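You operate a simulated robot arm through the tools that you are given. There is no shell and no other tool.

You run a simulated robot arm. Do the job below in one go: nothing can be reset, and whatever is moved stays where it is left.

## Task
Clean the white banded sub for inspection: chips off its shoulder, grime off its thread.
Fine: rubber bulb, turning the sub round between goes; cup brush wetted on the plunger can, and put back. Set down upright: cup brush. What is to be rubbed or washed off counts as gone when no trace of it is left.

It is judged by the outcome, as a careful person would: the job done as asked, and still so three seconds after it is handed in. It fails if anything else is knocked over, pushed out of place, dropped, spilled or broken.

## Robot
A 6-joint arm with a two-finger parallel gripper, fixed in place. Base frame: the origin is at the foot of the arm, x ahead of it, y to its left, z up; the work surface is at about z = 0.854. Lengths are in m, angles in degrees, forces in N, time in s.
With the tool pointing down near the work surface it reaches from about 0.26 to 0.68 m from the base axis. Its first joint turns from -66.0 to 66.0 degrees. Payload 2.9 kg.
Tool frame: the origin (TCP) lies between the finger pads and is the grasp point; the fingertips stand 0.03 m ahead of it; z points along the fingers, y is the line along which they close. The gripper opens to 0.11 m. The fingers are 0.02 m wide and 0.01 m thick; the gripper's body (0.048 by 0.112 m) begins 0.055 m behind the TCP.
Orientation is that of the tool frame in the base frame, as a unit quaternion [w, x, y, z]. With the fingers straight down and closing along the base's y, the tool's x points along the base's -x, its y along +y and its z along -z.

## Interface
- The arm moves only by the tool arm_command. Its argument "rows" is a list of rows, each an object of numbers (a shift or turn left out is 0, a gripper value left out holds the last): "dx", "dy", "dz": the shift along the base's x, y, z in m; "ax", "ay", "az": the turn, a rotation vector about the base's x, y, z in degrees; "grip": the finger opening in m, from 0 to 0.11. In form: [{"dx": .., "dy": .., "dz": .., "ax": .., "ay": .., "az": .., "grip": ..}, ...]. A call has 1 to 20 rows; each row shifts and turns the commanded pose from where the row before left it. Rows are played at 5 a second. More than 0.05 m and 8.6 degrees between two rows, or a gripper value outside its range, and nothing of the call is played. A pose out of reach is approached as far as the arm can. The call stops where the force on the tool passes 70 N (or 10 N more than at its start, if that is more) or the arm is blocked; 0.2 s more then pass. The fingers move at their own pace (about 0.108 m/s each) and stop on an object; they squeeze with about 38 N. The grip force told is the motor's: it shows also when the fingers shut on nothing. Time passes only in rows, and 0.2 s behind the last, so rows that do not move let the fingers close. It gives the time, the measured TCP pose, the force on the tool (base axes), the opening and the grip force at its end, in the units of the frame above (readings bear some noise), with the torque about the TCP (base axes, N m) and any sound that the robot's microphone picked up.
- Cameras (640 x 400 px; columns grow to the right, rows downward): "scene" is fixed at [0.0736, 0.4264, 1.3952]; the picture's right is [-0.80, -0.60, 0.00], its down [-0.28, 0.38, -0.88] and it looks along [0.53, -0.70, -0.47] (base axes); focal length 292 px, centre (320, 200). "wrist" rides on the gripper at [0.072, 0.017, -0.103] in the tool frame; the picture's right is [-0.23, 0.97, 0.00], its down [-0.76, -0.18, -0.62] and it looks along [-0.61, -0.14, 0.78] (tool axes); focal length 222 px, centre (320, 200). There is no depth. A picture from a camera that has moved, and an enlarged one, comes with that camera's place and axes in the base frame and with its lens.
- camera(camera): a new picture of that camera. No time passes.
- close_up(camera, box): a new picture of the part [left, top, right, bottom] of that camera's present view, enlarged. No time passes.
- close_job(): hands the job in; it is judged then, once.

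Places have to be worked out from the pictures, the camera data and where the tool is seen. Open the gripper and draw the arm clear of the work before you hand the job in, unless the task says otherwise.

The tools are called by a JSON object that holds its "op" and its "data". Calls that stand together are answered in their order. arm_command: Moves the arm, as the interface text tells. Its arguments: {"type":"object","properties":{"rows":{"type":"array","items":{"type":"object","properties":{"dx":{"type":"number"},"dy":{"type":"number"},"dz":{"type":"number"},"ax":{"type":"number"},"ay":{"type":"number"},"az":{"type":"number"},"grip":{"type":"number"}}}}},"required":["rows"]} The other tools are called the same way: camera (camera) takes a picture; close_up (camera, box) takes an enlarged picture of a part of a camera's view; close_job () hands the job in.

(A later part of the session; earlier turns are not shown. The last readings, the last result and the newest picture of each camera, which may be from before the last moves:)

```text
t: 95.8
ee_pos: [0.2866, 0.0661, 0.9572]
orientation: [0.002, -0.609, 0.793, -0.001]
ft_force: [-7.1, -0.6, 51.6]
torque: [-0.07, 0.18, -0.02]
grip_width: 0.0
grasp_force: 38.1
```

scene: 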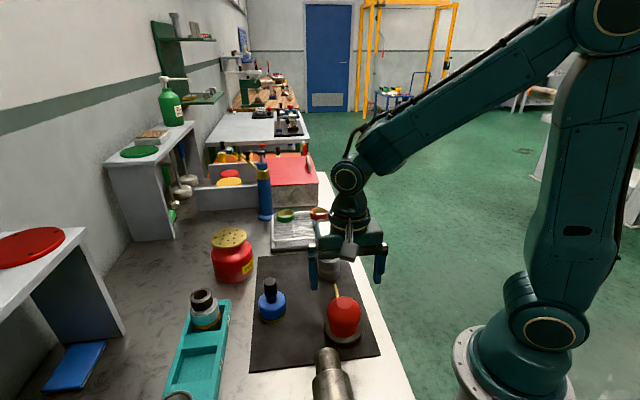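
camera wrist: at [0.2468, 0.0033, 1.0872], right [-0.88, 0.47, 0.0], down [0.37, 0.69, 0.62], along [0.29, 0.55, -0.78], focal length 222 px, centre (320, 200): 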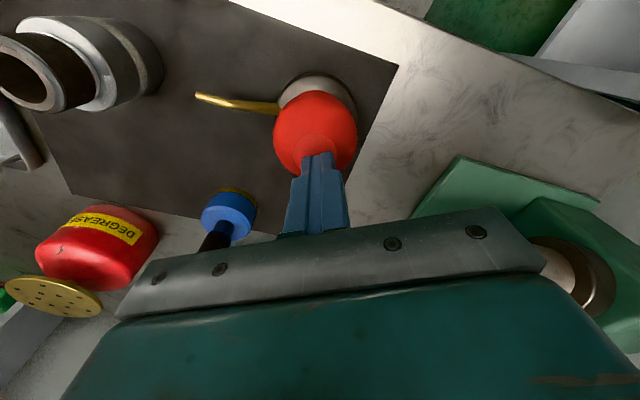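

The three presses reached the stop. I rise and go to the viewing spot on the nozzle side to check the whole shoulder.

{"op": "arm_command", "data": {"rows": [{"dz": 0.02}, {"dz": 0.037}, {"dx": 0.006, "dy": -0.0046, "az": -8.571, "grip": 0.11}, {"dx": 0.006, "dy": -0.0046, "az": -8.571}, {"dx": 0.006, "dy": -0.0046, "az": -8.571}, {"dx": 0.006, "dy": -0.0046, "az": -8.571}, {"dx": 0.006, "dy": -0.0046, "az": -8.571}, {"dx": 0.006, "dy": -0.0046, "az": -8.571}, {"dx": 0.006, "dy": -0.0046, "az": -8.571}, {"dx": 0.006, "dy": -0.0046, "az": -8.571}, {"dx": 0.006, "dy": -0.0046, "az": -8.571}, {"dx": 0.006, "dy": -0.0046, "az": -8.571}, {"dx": 0.006, "dy": -0.0046, "az": -8.571}, {"dx": 0.006, "dy": -0.0046, "az": -8.571}, {"dx": 0.006, "dy": -0.0046, "az": -8.571}, {"dx": 0.006, "dy": -0.0046, "az": -8.571}, {}]}}

{"op": "camera", "data": {"camera": "wrist"}}

{"op": "close_up", "data": {"camera": "wrist", "box": [295, 155, 355, 210]}}

{"op": "close_up", "data": {"camera": "scene", "box": [316, 238, 344, 268]}}

```text
t: 99.4
ee_pos: [0.3689, 0.0017, 1.0151]
orientation: [0.0, 0.384, 0.923, -0.001]
ft_force: [0.2, -0.1, 0.3]
torque: [-0.01, 0.02, 0.01]
grip_width: 0.1101
grasp_force: 0.1
```

```text
taken
camera wrist: at [0.329, 0.0648, 1.1168], right [0.85, 0.53, 0.0], down [0.41, -0.66, 0.62], along [0.33, -0.53, -0.78], focal length 222 px, centre (320, 200)
```

wrist: 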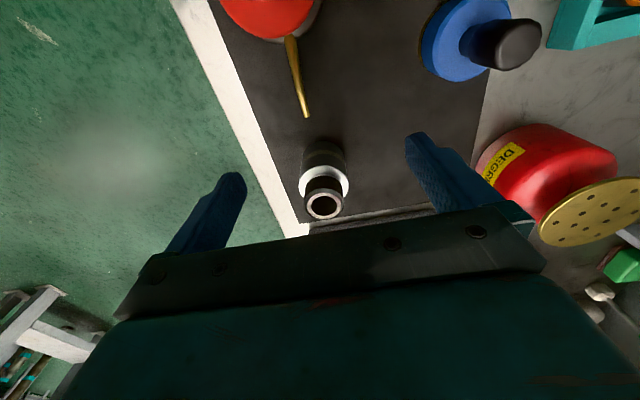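

```text
7.27 times, centred on (325, 182) of wrist
camera zoom: at [0.329, 0.0648, 1.1168], right [0.85, 0.53, 0.0], down [0.41, -0.66, 0.62], along [0.33, -0.53, -0.78], focal length 1615 px, centre (284, 327)
```

zoom: 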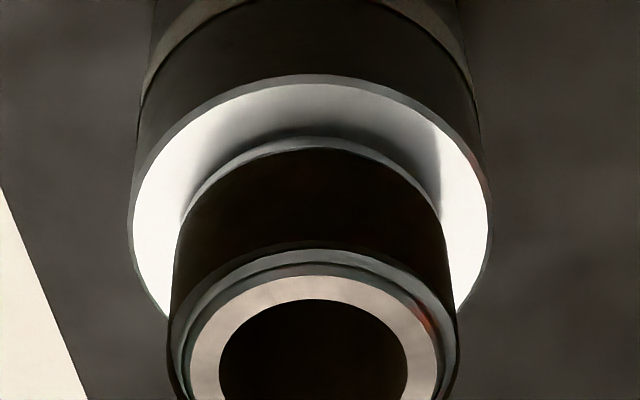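

```text
13.33 times, centred on (330, 253) of scene
camera zoom: at [0.0736, 0.4264, 1.3952], right [-0.8, -0.6, 0.0], down [-0.28, 0.38, -0.88], along [0.53, -0.7, -0.47], focal length 3886 px, centre (187, -507)
```

zoom: 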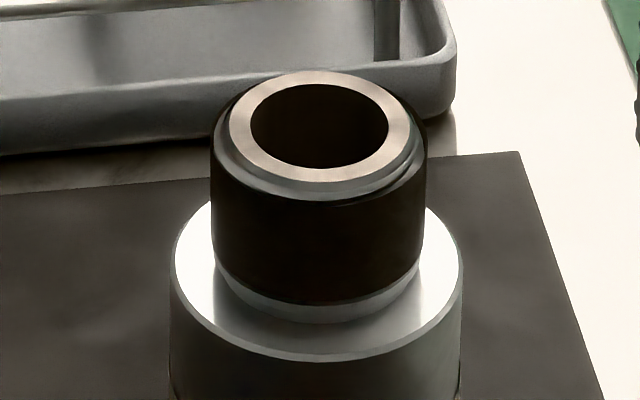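

The shoulder is bright and clean in both views from this side. I swing round to the far side (yaw ≈150°) to verify the back of the shoulder too.

{"op": "arm_command", "data": {"rows": [{"dx": 0.0044, "dy": -0.005, "dz": 0.01, "az": 8.5}, {"dx": 0.0044, "dy": -0.005, "az": 8.5}, {"dx": 0.0044, "dy": -0.005, "az": 8.5}, {"dx": 0.0044, "dy": -0.005, "az": 8.5}, {"dx": 0.0044, "dy": -0.005, "az": 8.5}, {"dx": 0.0044, "dy": -0.005, "az": 8.5}, {"dx": 0.0044, "dy": -0.005, "az": 8.5}, {"dx": 0.0044, "dy": -0.005, "az": 8.5}, {"dx": 0.0044, "dy": -0.005, "az": 8.5}, {"dx": 0.0044, "dy": -0.005, "az": 8.5}, {"dx": 0.0044, "dy": -0.005, "az": 8.5}, {"dx": 0.0044, "dy": -0.005, "az": 8.5}, {"dx": 0.0044, "dy": -0.005, "az": 8.5}, {"dx": 0.0044, "dy": -0.005, "az": 8.5}, {"dx": 0.0044, "dy": -0.005, "az": 8.5}, {"dx": 0.0044, "dy": -0.005, "az": 8.5}, {"dx": 0.0044, "dy": -0.005, "az": 8.5}, {"dx": 0.0044, "dy": -0.005, "az": 8.5}, {"dx": 0.0044, "dy": -0.005, "az": 8.5}, {"dx": 0.0044, "dy": -0.005, "az": 8.5}]}}

{"op": "arm_command", "data": {"rows": [{"dx": 0.0044, "dy": -0.005, "az": 8.5}, {"dx": 0.0044, "dy": -0.005, "az": 8.5}, {}]}}

{"op": "camera", "data": {"camera": "wrist"}}

```text
t: 103.6
ee_pos: [0.4567, -0.0983, 1.0232]
orientation: [0.001, 0.888, -0.459, -0.001]
ft_force: [0.2, 0.2, 0.1]
torque: [0.01, -0.01, -0.02]
grip_width: 0.1103
grasp_force: 0.0
```

```text
t: 104.4
ee_pos: [0.4663, -0.1093, 1.0242]
orientation: [0.001, 0.946, -0.324, 0.001]
ft_force: [-0.7, -0.2, -0.9]
torque: [0.03, -0.02, -0.02]
grip_width: 0.11
grasp_force: 0.1
```

```text
taken
camera wrist: at [0.5125, -0.1662, 1.1271], right [-0.78, -0.63, 0.0], down [-0.49, 0.61, 0.62], along [-0.39, 0.48, -0.78], focal length 222 px, centre (320, 200)
```

wrist: 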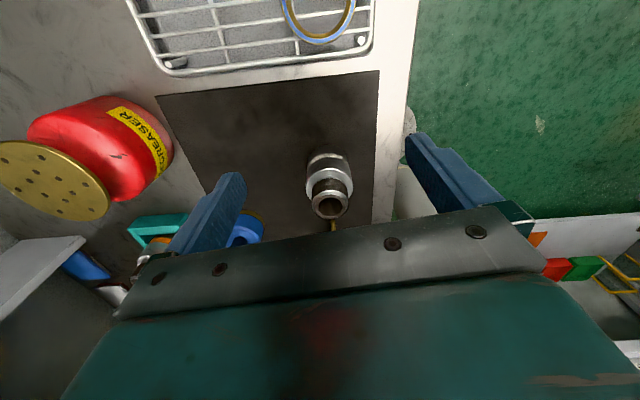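

The sub is in view from the far side now; I enlarge the shoulder and thread.

{"op": "close_up", "data": {"camera": "wrist", "box": [300, 145, 360, 222]}}

{"op": "close_up", "data": {"camera": "wrist", "box": [300, 150, 360, 200]}}

{"op": "close_up", "data": {"camera": "wrist", "box": [0, 80, 180, 230]}}

```text
5.19 times, centred on (330, 184) of wrist
camera zoom: at [0.5125, -0.1662, 1.1271], right [-0.78, -0.63, 0.0], down [-0.49, 0.61, 0.62], along [-0.39, 0.48, -0.78], focal length 1154 px, centre (268, 286)
```

zoom: 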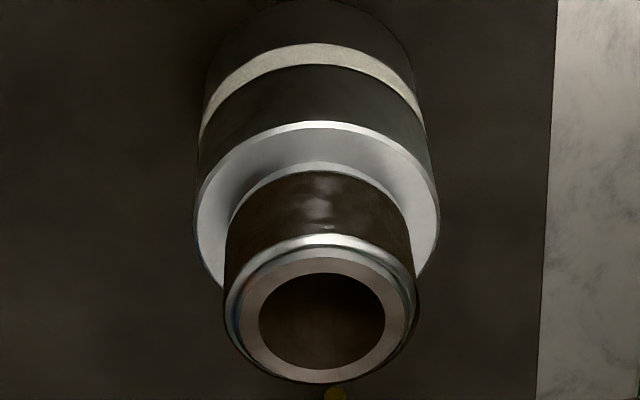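

```text
8.00 times, centred on (330, 175) of wrist
camera zoom: at [0.5125, -0.1662, 1.1271], right [-0.78, -0.63, 0.0], down [-0.49, 0.61, 0.62], along [-0.39, 0.48, -0.78], focal length 1777 px, centre (240, 400)
```

zoom: 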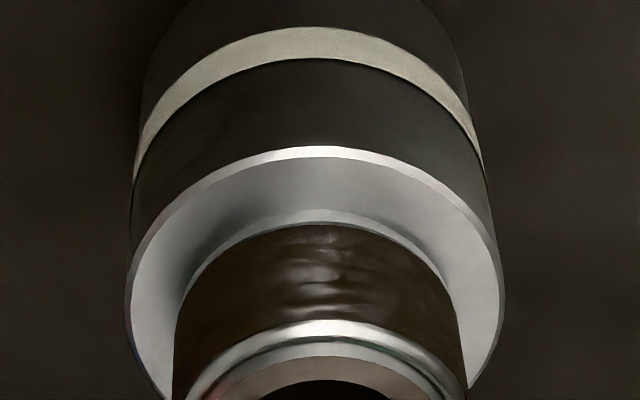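

```text
2.67 times, centred on (90, 155) of wrist
camera zoom: at [0.5125, -0.1662, 1.1271], right [-0.78, -0.63, 0.0], down [-0.49, 0.61, 0.62], along [-0.39, 0.48, -0.78], focal length 592 px, centre (933, 320)
```

zoom: 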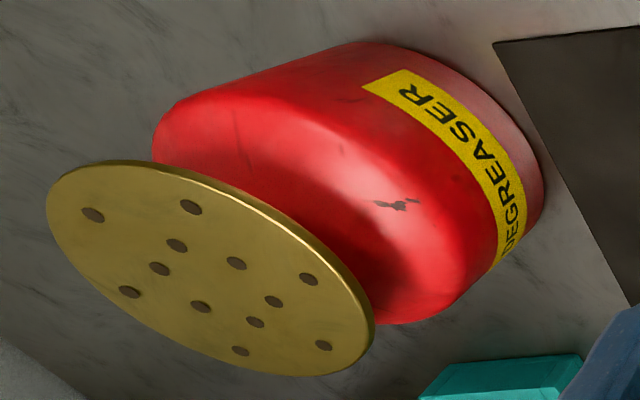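

The far side is smooth with no grain: the chips are gone all round. Next is the cup brush; I move to a viewing spot before it at yaw 0 and look at its shape and place.

{"op": "arm_command", "data": {"rows": [{"dx": -0.0066, "dy": 0.0148, "az": -8.35}, {"dx": -0.0066, "dy": 0.0148, "az": -8.35}, {"dx": -0.0066, "dy": 0.0148, "az": -8.35}, {"dx": -0.0066, "dy": 0.0148, "az": -8.35}, {"dx": -0.0066, "dy": 0.0148, "az": -8.35}, {"dx": -0.0066, "dy": 0.0148, "az": -8.35}, {"dx": -0.0066, "dy": 0.0148, "az": -8.35}, {"dx": -0.0066, "dy": 0.0148, "az": -8.35}, {"dx": -0.0066, "dy": 0.0148, "az": -8.35}, {"dx": -0.0066, "dy": 0.0148, "az": -8.35}, {"dx": -0.0066, "dy": 0.0148, "az": -8.35}, {"dx": -0.0066, "dy": 0.0148, "az": -8.35}, {"dx": -0.0066, "dy": 0.0148, "az": -8.35}, {"dx": -0.0066, "dy": 0.0148, "az": -8.35}, {"dx": -0.0066, "dy": 0.0148, "az": -8.35}, {"dx": -0.0066, "dy": 0.0148, "az": -8.35}, {"dx": -0.0066, "dy": 0.0148, "az": -8.35}, {}]}}

{"op": "camera", "data": {"camera": "wrist"}}

{"op": "close_up", "data": {"camera": "scene", "box": [250, 265, 295, 330]}}

{"op": "close_up", "data": {"camera": "scene", "box": [200, 220, 265, 290]}}

```text
t: 108.2
ee_pos: [0.3521, 0.1424, 1.0224]
orientation: [0.0, 0.001, 1.0, 0.0]
ft_force: [0.8, 0.6, -0.3]
torque: [-0.05, 0.01, -0.04]
grip_width: 0.1103
grasp_force: 0.1
```

```text
taken
camera wrist: at [0.2792, 0.1594, 1.1253], right [0.23, 0.97, 0.0], down [0.76, -0.18, 0.62], along [0.61, -0.14, -0.78], focal length 222 px, centre (320, 200)
```

wrist: 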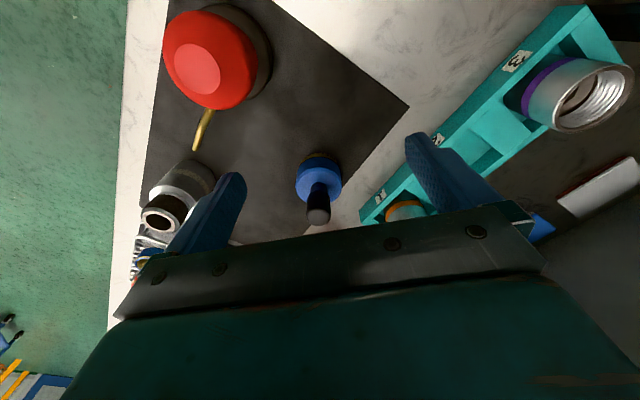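

```text
6.15 times, centred on (272, 298) of scene
camera zoom: at [0.0736, 0.4264, 1.3952], right [-0.8, -0.6, 0.0], down [-0.28, 0.38, -0.88], along [0.53, -0.7, -0.47], focal length 1794 px, centre (612, -400)
```

zoom: 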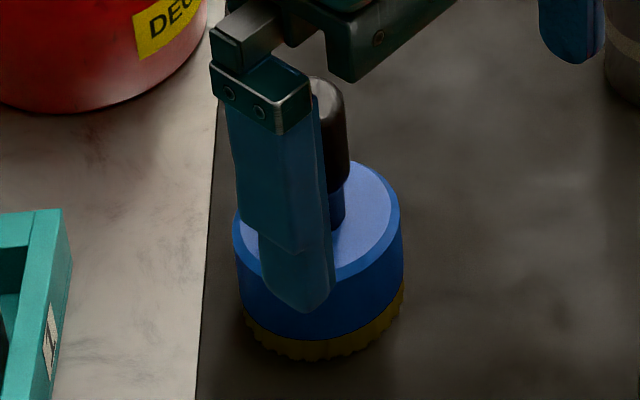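

```text
5.71 times, centred on (232, 255) of scene
camera zoom: at [0.0736, 0.4264, 1.3952], right [-0.8, -0.6, 0.0], down [-0.28, 0.38, -0.88], along [0.53, -0.7, -0.47], focal length 1666 px, centre (820, -114)
```

zoom: 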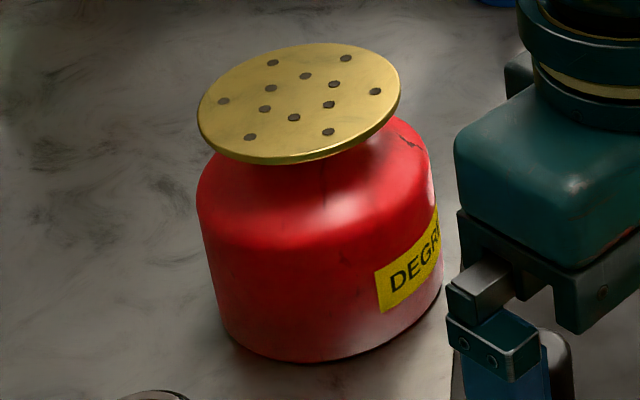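

The brush stands at about (0.435, 0.124) and the can's plate at about (0.63, 0.08, z≈0.961). I enlarge the brush in the wrist view to fix its axis and handle heights.

{"op": "close_up", "data": {"camera": "wrist", "box": [275, 140, 365, 230]}}

```text
4.44 times, centred on (320, 185) of wrist
camera zoom: at [0.2792, 0.1594, 1.1253], right [0.23, 0.97, 0.0], down [0.76, -0.18, 0.62], along [0.61, -0.14, -0.78], focal length 987 px, centre (320, 267)
```

zoom: 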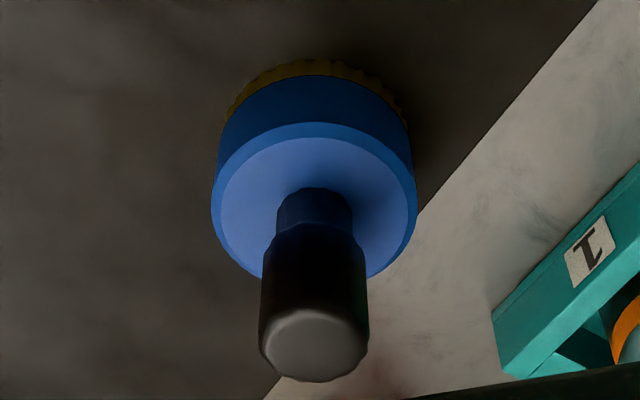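

The handle axis is near (0.432, 0.1235): handle Ø≈0.025 from z≈0.918 to 0.96, cup body top at z≈0.906. I move over it and verify before descending.

{"op": "arm_command", "data": {"rows": [{"dx": 0.04, "dy": -0.0095}, {"dx": 0.04, "dy": -0.0095}, {}]}}

{"op": "camera", "data": {"camera": "wrist"}}

{"op": "close_up", "data": {"camera": "wrist", "box": [270, 60, 370, 160]}}

{"op": "close_up", "data": {"camera": "scene", "box": [240, 240, 320, 330]}}

```text
t: 109.0
ee_pos: [0.4337, 0.1213, 1.0259]
orientation: [0.001, -0.001, 1.0, 0.0]
ft_force: [0.3, 0.6, -0.3]
torque: [0.04, 0.02, 0.0]
grip_width: 0.1099
grasp_force: 0.2
```

```text
taken
camera wrist: at [0.3613, 0.1392, 1.1282], right [0.22, 0.97, 0.0], down [0.76, -0.18, 0.62], along [0.61, -0.14, -0.78], focal length 222 px, centre (320, 200)
```

wrist: 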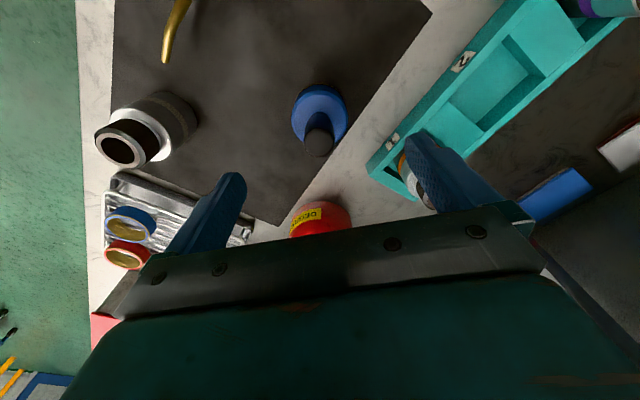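

```text
4.00 times, centred on (320, 110) of wrist
camera zoom: at [0.3613, 0.1392, 1.1282], right [0.22, 0.97, 0.0], down [0.76, -0.18, 0.62], along [0.61, -0.14, -0.78], focal length 888 px, centre (320, 560)
```

zoom: 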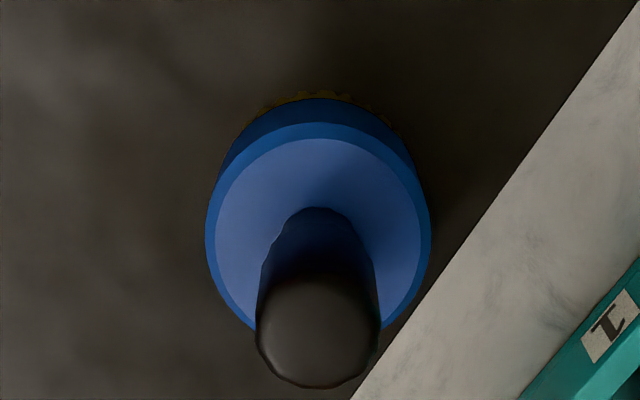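

```text
4.44 times, centred on (280, 285) of scene
camera zoom: at [0.0737, 0.4264, 1.3952], right [-0.8, -0.6, 0.0], down [-0.28, 0.38, -0.88], along [0.53, -0.7, -0.47], focal length 1295 px, centre (498, -178)
```

zoom: 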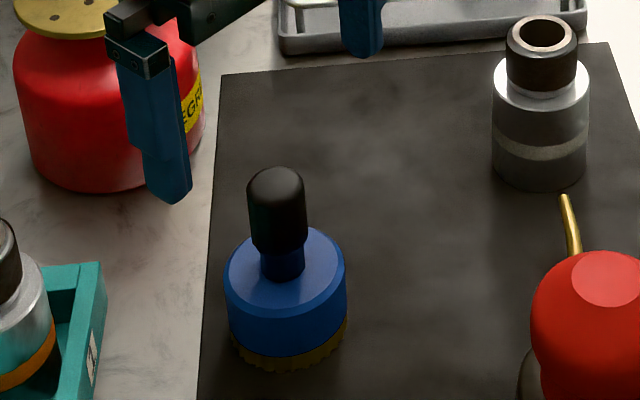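

Combining three views puts the brush axis at (0.4388, 0.1212), handle top z≈0.952, cup top z≈0.895. I shift +5 mm in x, descend to TCP z≈0.932 and close on the handle.

{"op": "arm_command", "data": {"rows": [{"dx": 0.005, "dz": -0.03}, {"dz": -0.03}, {"dz": -0.02}, {"dz": -0.0135}, {}]}}

{"op": "camera", "data": {"camera": "wrist"}}

{"op": "close_up", "data": {"camera": "scene", "box": [220, 230, 340, 340]}}

```text
t: 110.2
ee_pos: [0.4406, 0.125, 0.9299]
orientation: [-0.001, -0.002, 1.0, 0.0]
ft_force: [1.0, 0.4, 0.0]
torque: [-0.01, 0.03, 0.0]
grip_width: 0.1098
grasp_force: 0.0
```

```text
taken
camera wrist: at [0.3672, 0.142, 1.033], right [0.23, 0.97, 0.0], down [0.76, -0.18, 0.62], along [0.61, -0.14, -0.78], focal length 222 px, centre (320, 200)
```

wrist: 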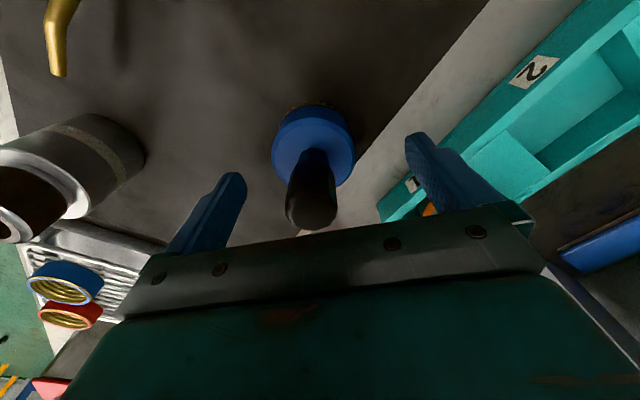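

```text
3.64 times, centred on (280, 285) of scene
camera zoom: at [0.0736, 0.4264, 1.3952], right [-0.8, -0.6, 0.0], down [-0.28, 0.38, -0.88], along [0.53, -0.7, -0.47], focal length 1060 px, centre (466, -109)
```

zoom: 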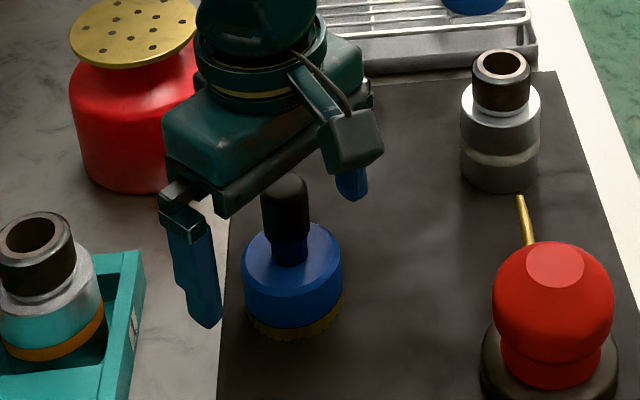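

The handle sits at about (0.4387, 0.1205) between the fingers, a few mm off centre in y. I correct by -3 mm and close gently on the handle.

{"op": "arm_command", "data": {"rows": [{"dx": -0.0015, "dy": -0.0035}, {"grip": 0.06}, {"grip": 0.04}, {"grip": 0.03}, {"grip": 0.02}, {"grip": 0.01}, {}]}}

{"op": "arm_command", "data": {"rows": [{"dz": 0.01}, {"dz": 0.02}, {}]}}

{"op": "close_up", "data": {"camera": "scene", "box": [220, 210, 340, 320]}}

{"op": "camera", "data": {"camera": "wrist"}}

```text
t: 111.8
ee_pos: [0.4375, 0.1199, 0.9319]
orientation: [0.0, -0.001, 1.0, 0.0]
ft_force: [-0.8, 0.0, 1.1]
torque: [-0.16, 0.07, -0.01]
grip_width: 0.0266
grasp_force: 37.9
```

```text
t: 112.6
ee_pos: [0.4384, 0.1201, 0.9612]
orientation: [0.001, -0.001, 1.0, -0.001]
ft_force: [0.4, 0.0, -0.5]
torque: [-0.01, -0.01, -0.02]
grip_width: 0.0267
grasp_force: 38.4
```

```text
3.64 times, centred on (280, 265) of scene
camera zoom: at [0.0736, 0.4264, 1.3952], right [-0.8, -0.6, 0.0], down [-0.28, 0.38, -0.88], along [0.53, -0.7, -0.47], focal length 1060 px, centre (466, -36)
```

zoom: 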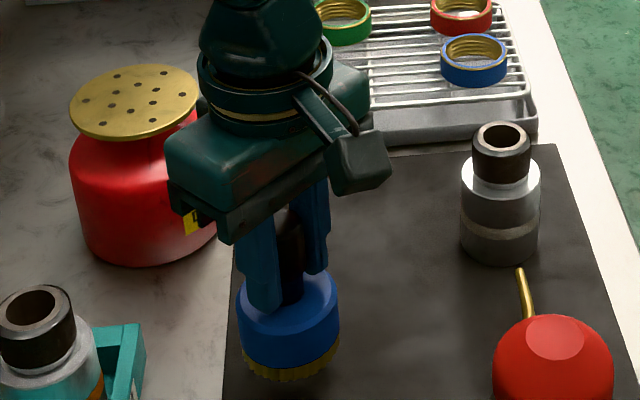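

```text
taken
camera wrist: at [0.3641, 0.1378, 1.0635], right [0.23, 0.97, 0.0], down [0.76, -0.18, 0.62], along [0.61, -0.14, -0.78], focal length 222 px, centre (320, 200)
```

wrist: 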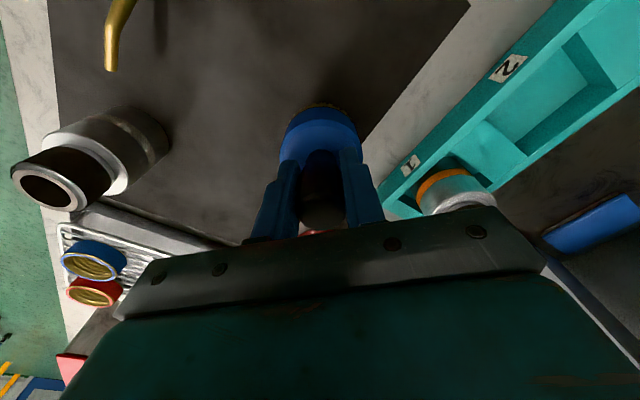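

The brush came up cleanly (its base was at TCP z 0.932, place (0.438, 0.120)). I raise it and carry it over the can's plate at about (0.631, 0.079), staying high.

{"op": "arm_command", "data": {"rows": [{"dz": 0.04}, {"dz": 0.04}, {"dz": 0.04}, {"dx": 0.0386, "dy": -0.0082}, {"dx": 0.0386, "dy": -0.0082}, {"dx": 0.0386, "dy": -0.0082}, {"dx": 0.0386, "dy": -0.0082}, {"dx": 0.0386, "dy": -0.0082}, {}]}}

{"op": "camera", "data": {"camera": "scene"}}

{"op": "close_up", "data": {"camera": "scene", "box": [190, 150, 320, 290]}}

{"op": "camera", "data": {"camera": "wrist"}}

```text
t: 114.6
ee_pos: [0.6295, 0.0791, 1.0771]
orientation: [-0.001, -0.001, 1.0, 0.0]
ft_force: [-0.4, 0.4, -0.4]
torque: [0.01, -0.01, -0.01]
grip_width: 0.0267
grasp_force: 38.4
```

```text
taken
```

scene: 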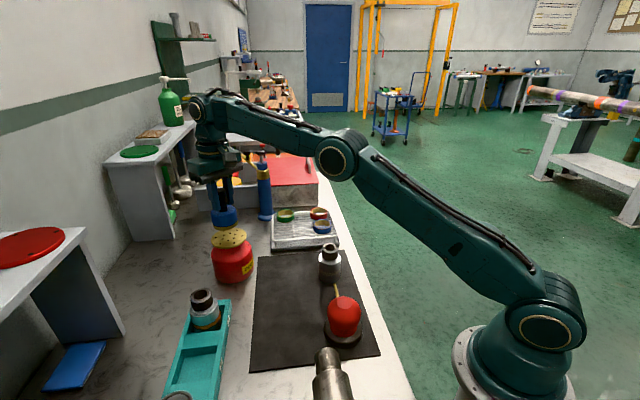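

```text
2.86 times, centred on (255, 220) of scene
camera zoom: at [0.0737, 0.4264, 1.3952], right [-0.8, -0.6, 0.0], down [-0.28, 0.38, -0.88], along [0.53, -0.7, -0.47], focal length 833 px, centre (506, 143)
```

zoom: 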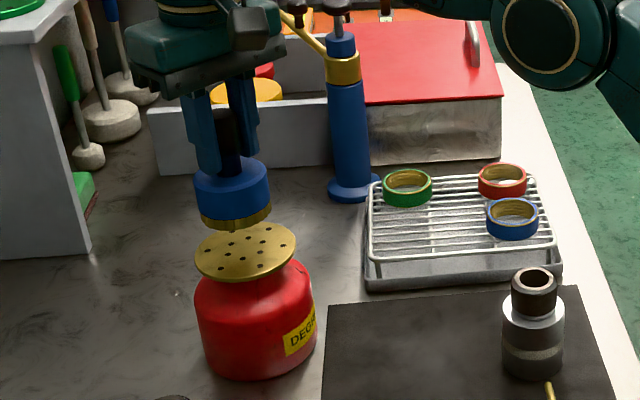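

```text
taken
camera wrist: at [0.5566, 0.0963, 1.1812], right [0.22, 0.97, 0.0], down [0.76, -0.18, 0.62], along [0.61, -0.14, -0.78], focal length 222 px, centre (320, 200)
```

wrist: 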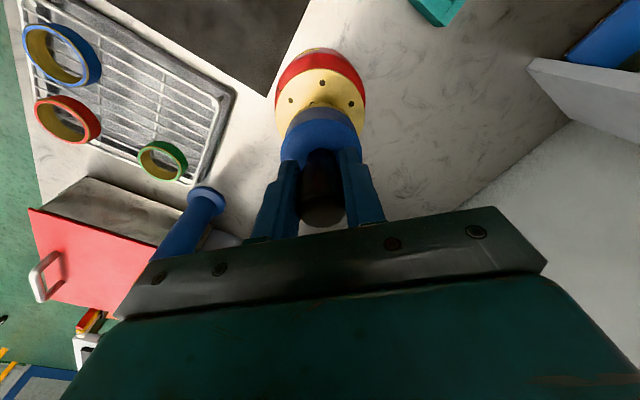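

The brush hangs right above the perforated plate, aligned within a few mm. I lower it to contact and then press the plate in steps.

{"op": "arm_command", "data": {"rows": [{"dx": -0.001, "dy": -0.001, "dz": -0.02}, {"dz": -0.015}, {"dz": -0.005}, {"dz": -0.004}, {}]}}

{"op": "arm_command", "data": {"rows": [{"dz": -0.004}, {"dz": -0.004}, {}]}}

{"op": "close_up", "data": {"camera": "scene", "box": [190, 170, 300, 290]}}

```text
t: 115.8
ee_pos: [0.6297, 0.079, 1.0338]
orientation: [0.0, 0.0, 1.0, 0.0]
ft_force: [-0.3, -0.9, 1.1]
torque: [-0.13, -0.01, 0.02]
grip_width: 0.0265
grasp_force: 37.9
```

```text
t: 116.6
ee_pos: [0.6298, 0.0785, 1.0295]
orientation: [0.003, 0.0, 1.0, 0.0]
ft_force: [-3.9, -0.6, 23.8]
torque: [-0.53, 0.36, -0.13]
grip_width: 0.0265
grasp_force: 37.5
```

```text
3.33 times, centred on (245, 230) of scene
camera zoom: at [0.073, 0.4264, 1.3952], right [-0.8, -0.6, 0.0], down [-0.28, 0.38, -0.88], along [0.53, -0.7, -0.47], focal length 972 px, centre (570, 100)
```

zoom: 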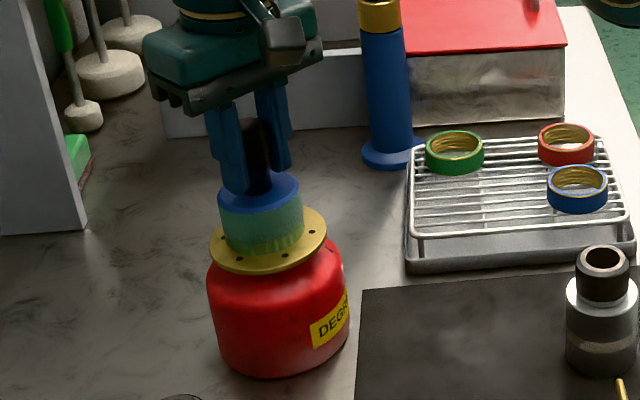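

The plate is pushed down (24 N) and the brush's lower part has turned wet-looking. I release and press once more to load the brush well.

{"op": "arm_command", "data": {"rows": [{"dz": 0.01}, {"dz": 0.004}, {}, {"dz": -0.007}, {"dz": -0.007}, {}, {}]}}

{"op": "arm_command", "data": {"rows": [{"dz": 0.012}, {"dz": 0.02}, {"dz": 0.02}, {}]}}

{"op": "close_up", "data": {"camera": "scene", "box": [190, 150, 300, 270]}}

```text
t: 118.2
ee_pos: [0.6289, 0.0793, 1.0293]
orientation: [0.002, -0.001, 1.0, 0.0]
ft_force: [-4.0, -1.5, 23.0]
torque: [-0.08, 0.09, -0.2]
grip_width: 0.0263
grasp_force: 37.8
```

```text
t: 119.2
ee_pos: [0.6299, 0.0768, 1.0773]
orientation: [-0.002, -0.001, 1.0, 0.0]
ft_force: [0.6, 0.1, -0.8]
torque: [0.0, 0.01, -0.05]
grip_width: 0.0264
grasp_force: 38.0
```

```text
3.33 times, centred on (245, 210) of scene
camera zoom: at [0.0736, 0.4264, 1.3952], right [-0.8, -0.6, 0.0], down [-0.28, 0.38, -0.88], along [0.53, -0.7, -0.47], focal length 972 px, centre (570, 167)
```

zoom: 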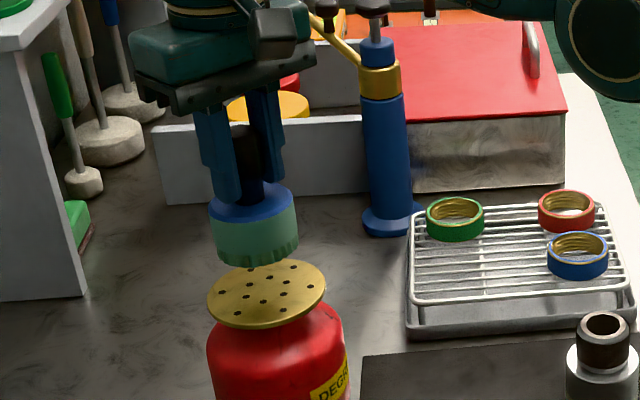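

The brush is visibly wet now (greenish film). I carry it over to above the sub at about (0.4078, -0.0556), with its rim still clear above the thread.

{"op": "arm_command", "data": {"rows": [{"dx": -0.037, "dy": -0.0221}, {"dx": -0.037, "dy": -0.0221}, {"dx": -0.037, "dy": -0.0221}, {"dx": -0.037, "dy": -0.0221}, {"dx": -0.037, "dy": -0.0221}, {"dx": -0.037, "dy": -0.0221}, {"dz": -0.02}, {}]}}

{"op": "close_up", "data": {"camera": "scene", "box": [290, 200, 370, 290]}}

{"op": "camera", "data": {"camera": "wrist"}}

```text
t: 121.0
ee_pos: [0.4055, -0.0531, 1.0576]
orientation: [-0.001, -0.001, 1.0, -0.001]
ft_force: [0.3, -0.4, -1.5]
torque: [-0.03, 0.04, -0.02]
grip_width: 0.0261
grasp_force: 38.1
```

```text
4.44 times, centred on (330, 245) of scene
camera zoom: at [0.0736, 0.4264, 1.3952], right [-0.8, -0.6, 0.0], down [-0.28, 0.38, -0.88], along [0.53, -0.7, -0.47], focal length 1295 px, centre (276, 0)
```

zoom: 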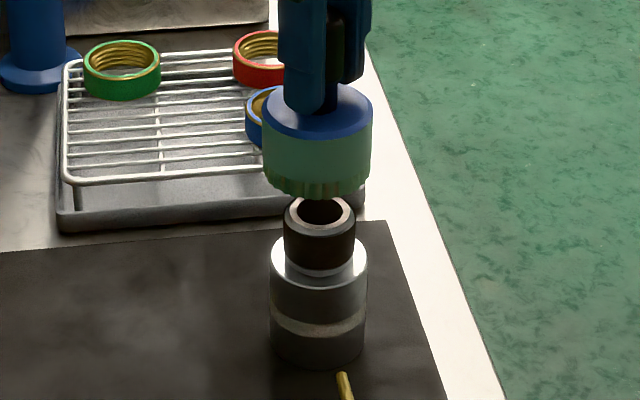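

```text
taken
camera wrist: at [0.3322, -0.0355, 1.1604], right [0.22, 0.97, 0.0], down [0.76, -0.18, 0.62], along [0.61, -0.14, -0.78], focal length 222 px, centre (320, 200)
```

wrist: 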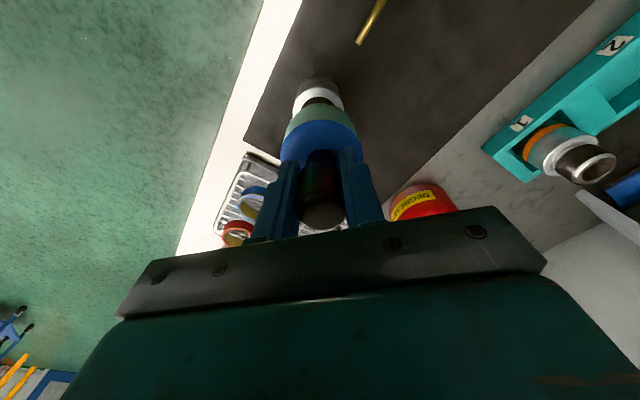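

Laterally the brush and the sub line up within about 1-2 mm in the scene view. I enlarge the wrist view to check alignment in the other direction.

{"op": "close_up", "data": {"camera": "wrist", "box": [260, 60, 380, 170]}}

{"op": "close_up", "data": {"camera": "scene", "box": [310, 215, 350, 285]}}

```text
3.64 times, centred on (320, 115) of wrist
camera zoom: at [0.3322, -0.0355, 1.1604], right [0.22, 0.97, 0.0], down [0.76, -0.18, 0.62], along [0.61, -0.14, -0.78], focal length 808 px, centre (320, 509)
```

zoom: 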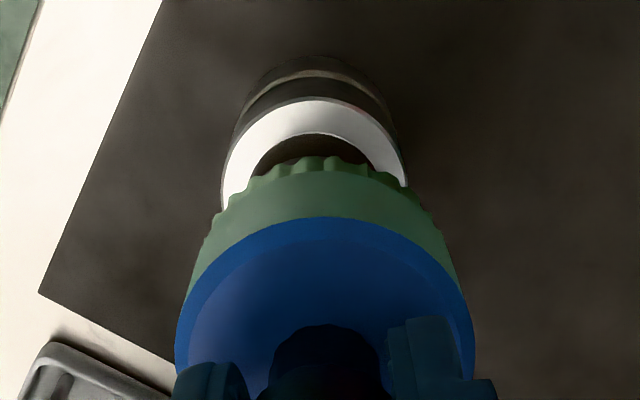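

```text
5.71 times, centred on (330, 250) of scene
camera zoom: at [0.0736, 0.4264, 1.3952], right [-0.8, -0.6, 0.0], down [-0.28, 0.38, -0.88], along [0.53, -0.7, -0.47], focal length 1666 px, centre (263, -86)
```

zoom: 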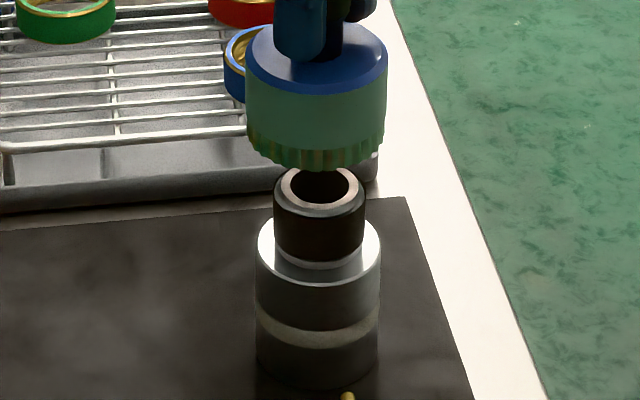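

The wrist view shows the brush about 2.5 mm too far in +y. I correct that and lower the cup onto the thread step by step, watching the force.

{"op": "arm_command", "data": {"rows": [{"dx": 0.001, "dy": -0.0026, "dz": -0.01}, {"dz": -0.01}, {"dz": -0.008}, {}]}}

{"op": "close_up", "data": {"camera": "scene", "box": [310, 215, 350, 285]}}

{"op": "close_up", "data": {"camera": "wrist", "box": [260, 60, 380, 170]}}

```text
t: 122.0
ee_pos: [0.4071, -0.0572, 1.0318]
orientation: [0.0, -0.001, 1.0, 0.001]
ft_force: [0.0, 0.3, -0.9]
torque: [0.02, -0.02, 0.02]
grip_width: 0.0262
grasp_force: 38.0
```

```text
5.71 times, centred on (330, 250) of scene
camera zoom: at [0.0736, 0.4264, 1.3952], right [-0.8, -0.6, 0.0], down [-0.28, 0.38, -0.88], along [0.53, -0.7, -0.47], focal length 1666 px, centre (263, -86)
```

zoom: 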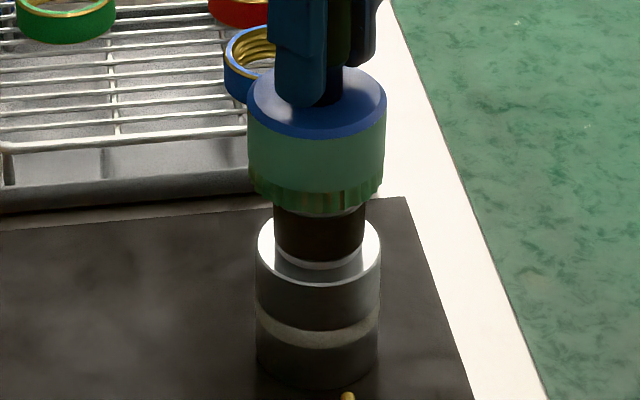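

```text
3.64 times, centred on (320, 115) of wrist
camera zoom: at [0.3344, -0.0394, 1.1353], right [0.23, 0.97, 0.0], down [0.76, -0.18, 0.62], along [0.61, -0.14, -0.78], focal length 808 px, centre (320, 509)
```

zoom: 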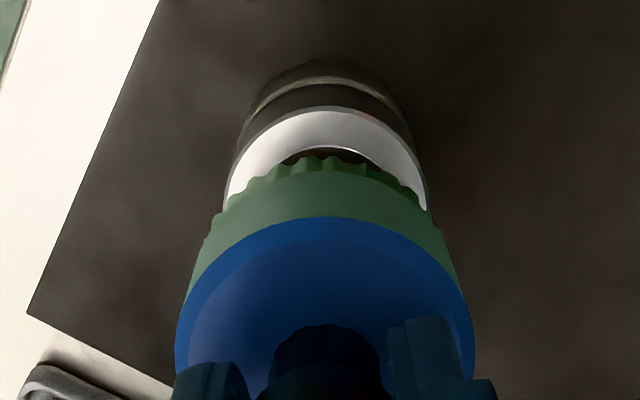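

Brush and sub are now concentric in both views. I lower onto the thread in small steps and read the force.

{"op": "arm_command", "data": {"rows": [{"dz": -0.005}, {"dz": -0.005}, {"dz": -0.004}, {}]}}

{"op": "arm_command", "data": {"rows": [{"dz": -0.005}, {"dz": -0.004}, {}]}}

{"op": "close_up", "data": {"camera": "scene", "box": [310, 215, 350, 285]}}

```text
t: 123.0
ee_pos: [0.4081, -0.0571, 1.0169]
orientation: [0.0, -0.001, 1.0, -0.001]
ft_force: [-1.0, 0.8, -1.0]
torque: [0.03, 0.07, -0.02]
grip_width: 0.0262
grasp_force: 37.9
```

```text
t: 123.8
ee_pos: [0.4083, -0.0576, 1.0074]
orientation: [0.0, -0.001, 1.0, 0.001]
ft_force: [-0.7, 1.0, -1.2]
torque: [0.06, 0.1, 0.01]
grip_width: 0.0263
grasp_force: 37.9
```

```text
5.71 times, centred on (330, 250) of scene
camera zoom: at [0.0736, 0.4264, 1.3952], right [-0.8, -0.6, 0.0], down [-0.28, 0.38, -0.88], along [0.53, -0.7, -0.47], focal length 1666 px, centre (263, -86)
```

zoom: 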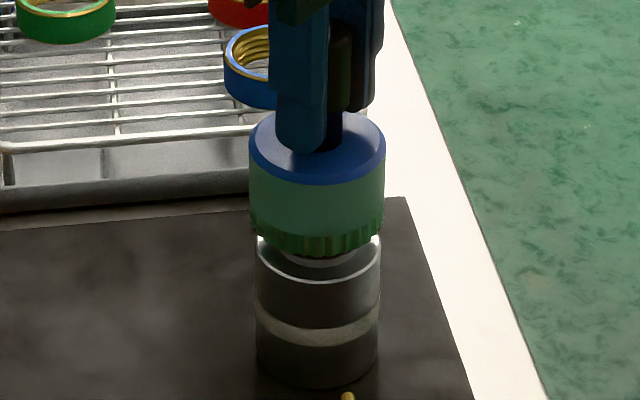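

The cup is sliding over the thread freely. I lower further until the rim is just at the shoulder.

{"op": "arm_command", "data": {"rows": [{"dz": -0.004}, {"dz": -0.004}, {}]}}

{"op": "arm_command", "data": {"rows": [{"dz": -0.003}, {}]}}

{"op": "close_up", "data": {"camera": "scene", "box": [310, 215, 350, 285]}}

```text
t: 124.6
ee_pos: [0.4078, -0.0569, 0.9999]
orientation: [0.0, 0.0, 1.0, 0.0]
ft_force: [-0.9, 1.0, -1.3]
torque: [0.03, 0.11, 0.03]
grip_width: 0.0259
grasp_force: 37.6
```

```text
t: 125.2
ee_pos: [0.4092, -0.0567, 0.9981]
orientation: [0.0, 0.0, 1.0, -0.001]
ft_force: [-1.8, 1.0, -0.6]
torque: [0.04, 0.12, 0.03]
grip_width: 0.0261
grasp_force: 37.9
```

```text
5.71 times, centred on (330, 250) of scene
camera zoom: at [0.0736, 0.4264, 1.3952], right [-0.8, -0.6, 0.0], down [-0.28, 0.38, -0.88], along [0.53, -0.7, -0.47], focal length 1666 px, centre (263, -86)
```

zoom: 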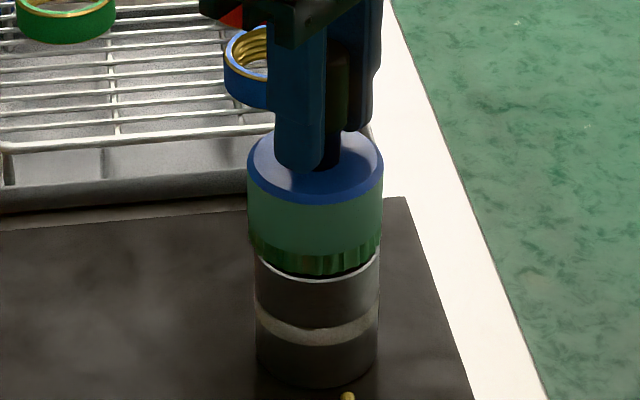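

The cup encloses the thread down to the shoulder with only 1-2 N side contact. I scrub by turning the brush to and fro about its axis with small up/down strokes.

{"op": "arm_command", "data": {"rows": [{"az": 8.5}, {"az": 8.5}, {"az": 8.5, "dz": 0.002}, {"az": 8.5, "dz": 0.002}, {"az": 8.5, "dz": -0.002}, {"az": 8.5, "dz": -0.002}, {"az": -8.5}, {"az": -8.5}, {"az": -8.5}, {"az": -8.5}, {"az": -8.5, "dz": 0.002}, {"az": -8.5, "dz": 0.002}, {"az": -8.5, "dz": -0.002}, {"az": -8.5, "dz": -0.002}, {"az": -8.5}, {"az": -8.5}, {"az": -8.5}, {"az": -8.5}, {}]}}

{"op": "close_up", "data": {"camera": "scene", "box": [310, 215, 350, 285]}}

```text
t: 129.2
ee_pos: [0.4095, -0.0572, 0.9991]
orientation: [0.0, 0.43, 0.903, 0.0]
ft_force: [-0.5, 1.0, -2.3]
torque: [0.03, 0.05, 0.01]
grip_width: 0.026
grasp_force: 38.4
```

```text
5.71 times, centred on (330, 250) of scene
camera zoom: at [0.0736, 0.4264, 1.3952], right [-0.8, -0.6, 0.0], down [-0.28, 0.38, -0.88], along [0.53, -0.7, -0.47], focal length 1666 px, centre (263, -86)
```

zoom: 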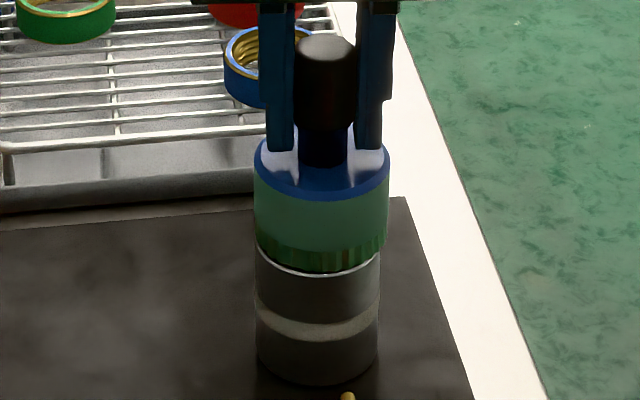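

Scrubbing runs smoothly with low forces. I do another set of to-and-fro turns before lifting to inspect.

{"op": "arm_command", "data": {"rows": [{"az": 8.5}, {"az": 8.5}, {"az": 8.5, "dz": 0.002}, {"az": 8.5, "dz": 0.003}, {"az": 8.5, "dz": -0.003}, {"az": 8.5, "dz": -0.002}, {"az": 8.5}, {"az": 8.5}, {"az": 8.5, "dz": 0.002}, {"az": 8.5, "dz": 0.003}, {"az": 8.5, "dz": -0.003}, {"az": 8.5, "dz": -0.002}, {"az": -8.5}, {"az": -8.5}, {"az": -8.5}, {"az": -8.5}, {"az": -8.5}, {"az": -8.5}, {}]}}

{"op": "arm_command", "data": {"rows": [{"dz": 0.015}, {"dz": 0.02}, {"dz": 0.02}, {"dz": 0.02}, {}]}}

{"op": "close_up", "data": {"camera": "scene", "box": [310, 205, 350, 275]}}

```text
t: 133.2
ee_pos: [0.409, -0.0579, 0.9962]
orientation: [0.0, 0.0, 1.0, 0.0]
ft_force: [-1.0, 0.6, -1.8]
torque: [0.03, 0.06, 0.01]
grip_width: 0.026
grasp_force: 38.6
```

```text
t: 134.4
ee_pos: [0.4074, -0.057, 1.073]
orientation: [0.0, -0.001, 1.0, 0.0]
ft_force: [-1.0, -0.4, -1.5]
torque: [0.04, -0.02, -0.04]
grip_width: 0.0262
grasp_force: 37.7
```

```text
5.71 times, centred on (330, 240) of scene
camera zoom: at [0.0736, 0.4264, 1.3952], right [-0.8, -0.6, 0.0], down [-0.28, 0.38, -0.88], along [0.53, -0.7, -0.47], focal length 1666 px, centre (263, -29)
```

zoom: 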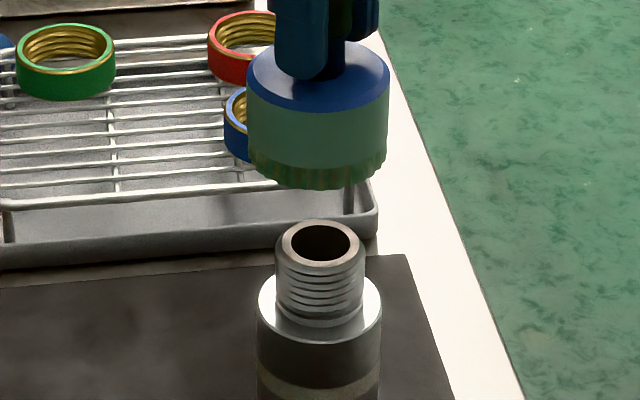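

The thread grooves now show as bright metal. I zoom in to see whether any grime is left.

{"op": "close_up", "data": {"camera": "scene", "box": [316, 238, 344, 268]}}

{"op": "close_up", "data": {"camera": "scene", "box": [322, 243, 338, 257]}}

{"op": "camera", "data": {"camera": "wrist"}}

```text
13.33 times, centred on (330, 253) of scene
camera zoom: at [0.0736, 0.4264, 1.3952], right [-0.8, -0.6, 0.0], down [-0.28, 0.38, -0.88], along [0.53, -0.7, -0.47], focal length 3886 px, centre (187, -507)
```

zoom: 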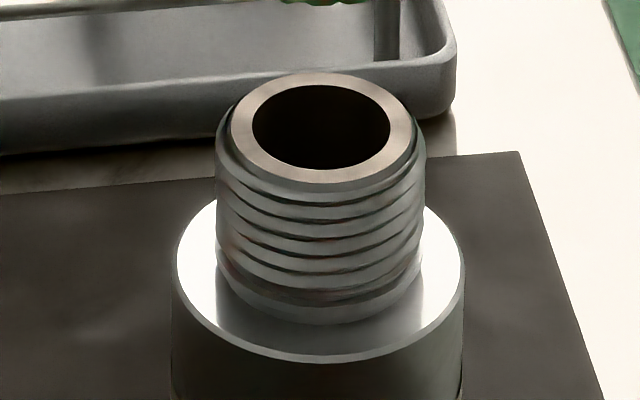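

```text
16.00 times, centred on (330, 250) of scene
camera zoom: at [0.0736, 0.4264, 1.3952], right [-0.8, -0.6, 0.0], down [-0.28, 0.38, -0.88], along [0.53, -0.7, -0.47], focal length 4663 px, centre (160, -600)
```

zoom: 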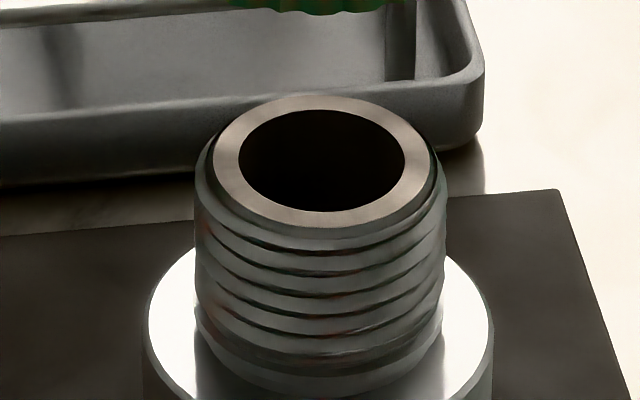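

```text
taken
camera wrist: at [0.3349, -0.0399, 1.1757], right [0.22, 0.97, 0.0], down [0.76, -0.18, 0.62], along [0.61, -0.14, -0.78], focal length 222 px, centre (320, 200)
```

wrist: 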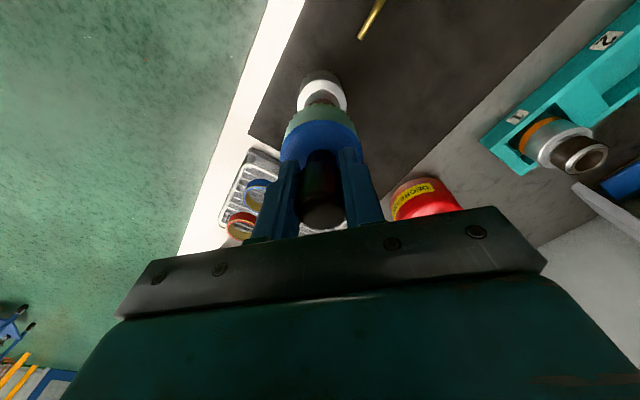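

Most of the thread is bare metal, but the lowest turns look a bit darker. I shift aside to see the thread from the robot's side with the wrist camera.

{"op": "arm_command", "data": {"rows": [{"dx": -0.009, "dy": 0.032}, {"dx": -0.009, "dy": 0.032}, {"dx": -0.009, "dy": 0.032}, {"dx": -0.009, "dy": 0.032, "dz": -0.015}, {}]}}

{"op": "camera", "data": {"camera": "wrist"}}

{"op": "close_up", "data": {"camera": "wrist", "box": [180, 130, 270, 220]}}

{"op": "close_up", "data": {"camera": "scene", "box": [322, 243, 338, 257]}}

```text
t: 135.6
ee_pos: [0.3728, 0.0704, 1.058]
orientation: [0.0, -0.001, 1.0, 0.0]
ft_force: [-0.2, -0.9, -1.4]
torque: [0.02, 0.03, 0.02]
grip_width: 0.026
grasp_force: 37.9
```

```text
taken
camera wrist: at [0.2985, 0.0874, 1.1603], right [0.23, 0.97, 0.0], down [0.76, -0.18, 0.62], along [0.61, -0.14, -0.78], focal length 222 px, centre (320, 200)
```

wrist: 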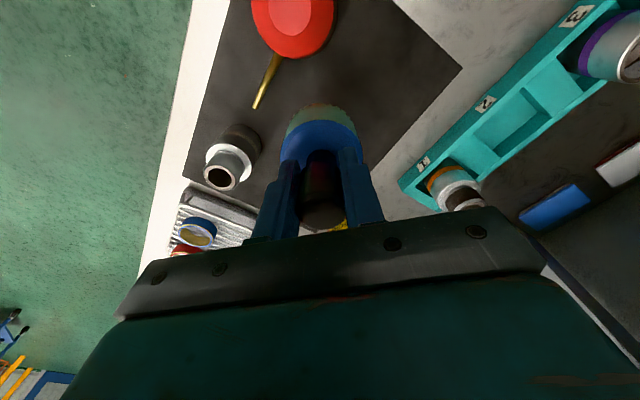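

```text
4.44 times, centred on (225, 175) of wrist
camera zoom: at [0.2985, 0.0874, 1.1603], right [0.23, 0.97, 0.0], down [0.76, -0.18, 0.62], along [0.61, -0.14, -0.78], focal length 987 px, centre (742, 311)
```

zoom: 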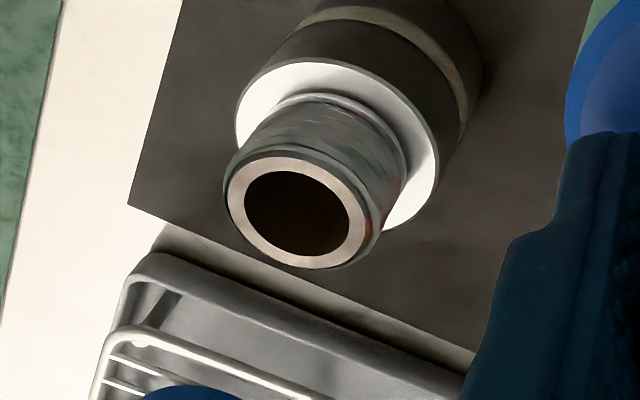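

```text
16.00 times, centred on (330, 250) of scene
camera zoom: at [0.0736, 0.4264, 1.3952], right [-0.8, -0.6, 0.0], down [-0.28, 0.38, -0.88], along [0.53, -0.7, -0.47], focal length 4663 px, centre (160, -600)
```

zoom: 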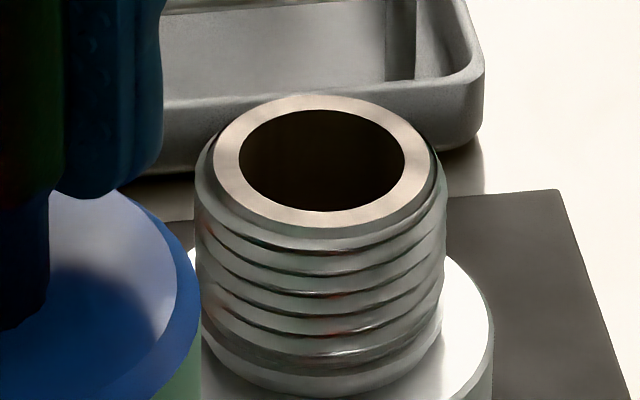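

The thread is bare metal here too, with slight mottling. I zoom tighter on it.

{"op": "close_up", "data": {"camera": "wrist", "box": [205, 140, 245, 170]}}

{"op": "close_up", "data": {"camera": "scene", "box": [322, 248, 338, 260]}}

```text
13.33 times, centred on (225, 155) of wrist
camera zoom: at [0.2985, 0.0874, 1.1603], right [0.23, 0.97, 0.0], down [0.76, -0.18, 0.62], along [0.61, -0.14, -0.78], focal length 2962 px, centre (1587, 800)
```

zoom: 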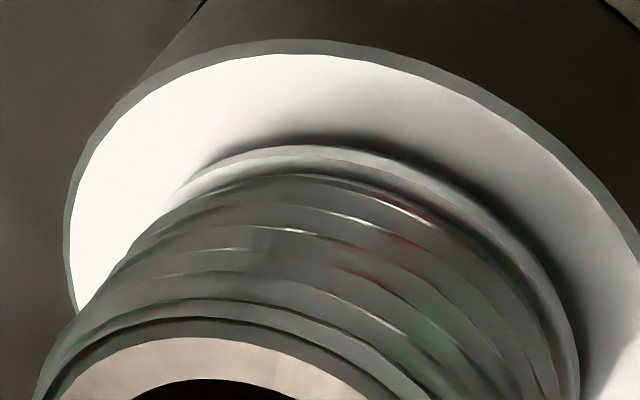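

```text
16.00 times, centred on (330, 254) of scene
camera zoom: at [0.0736, 0.4264, 1.3952], right [-0.8, -0.6, 0.0], down [-0.28, 0.38, -0.88], along [0.53, -0.7, -0.47], focal length 4663 px, centre (160, -664)
```

zoom: 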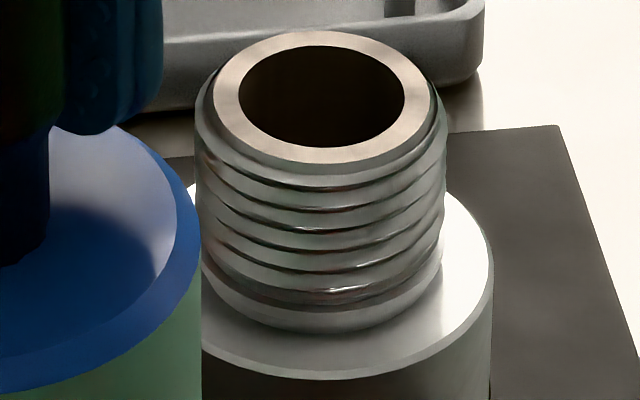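

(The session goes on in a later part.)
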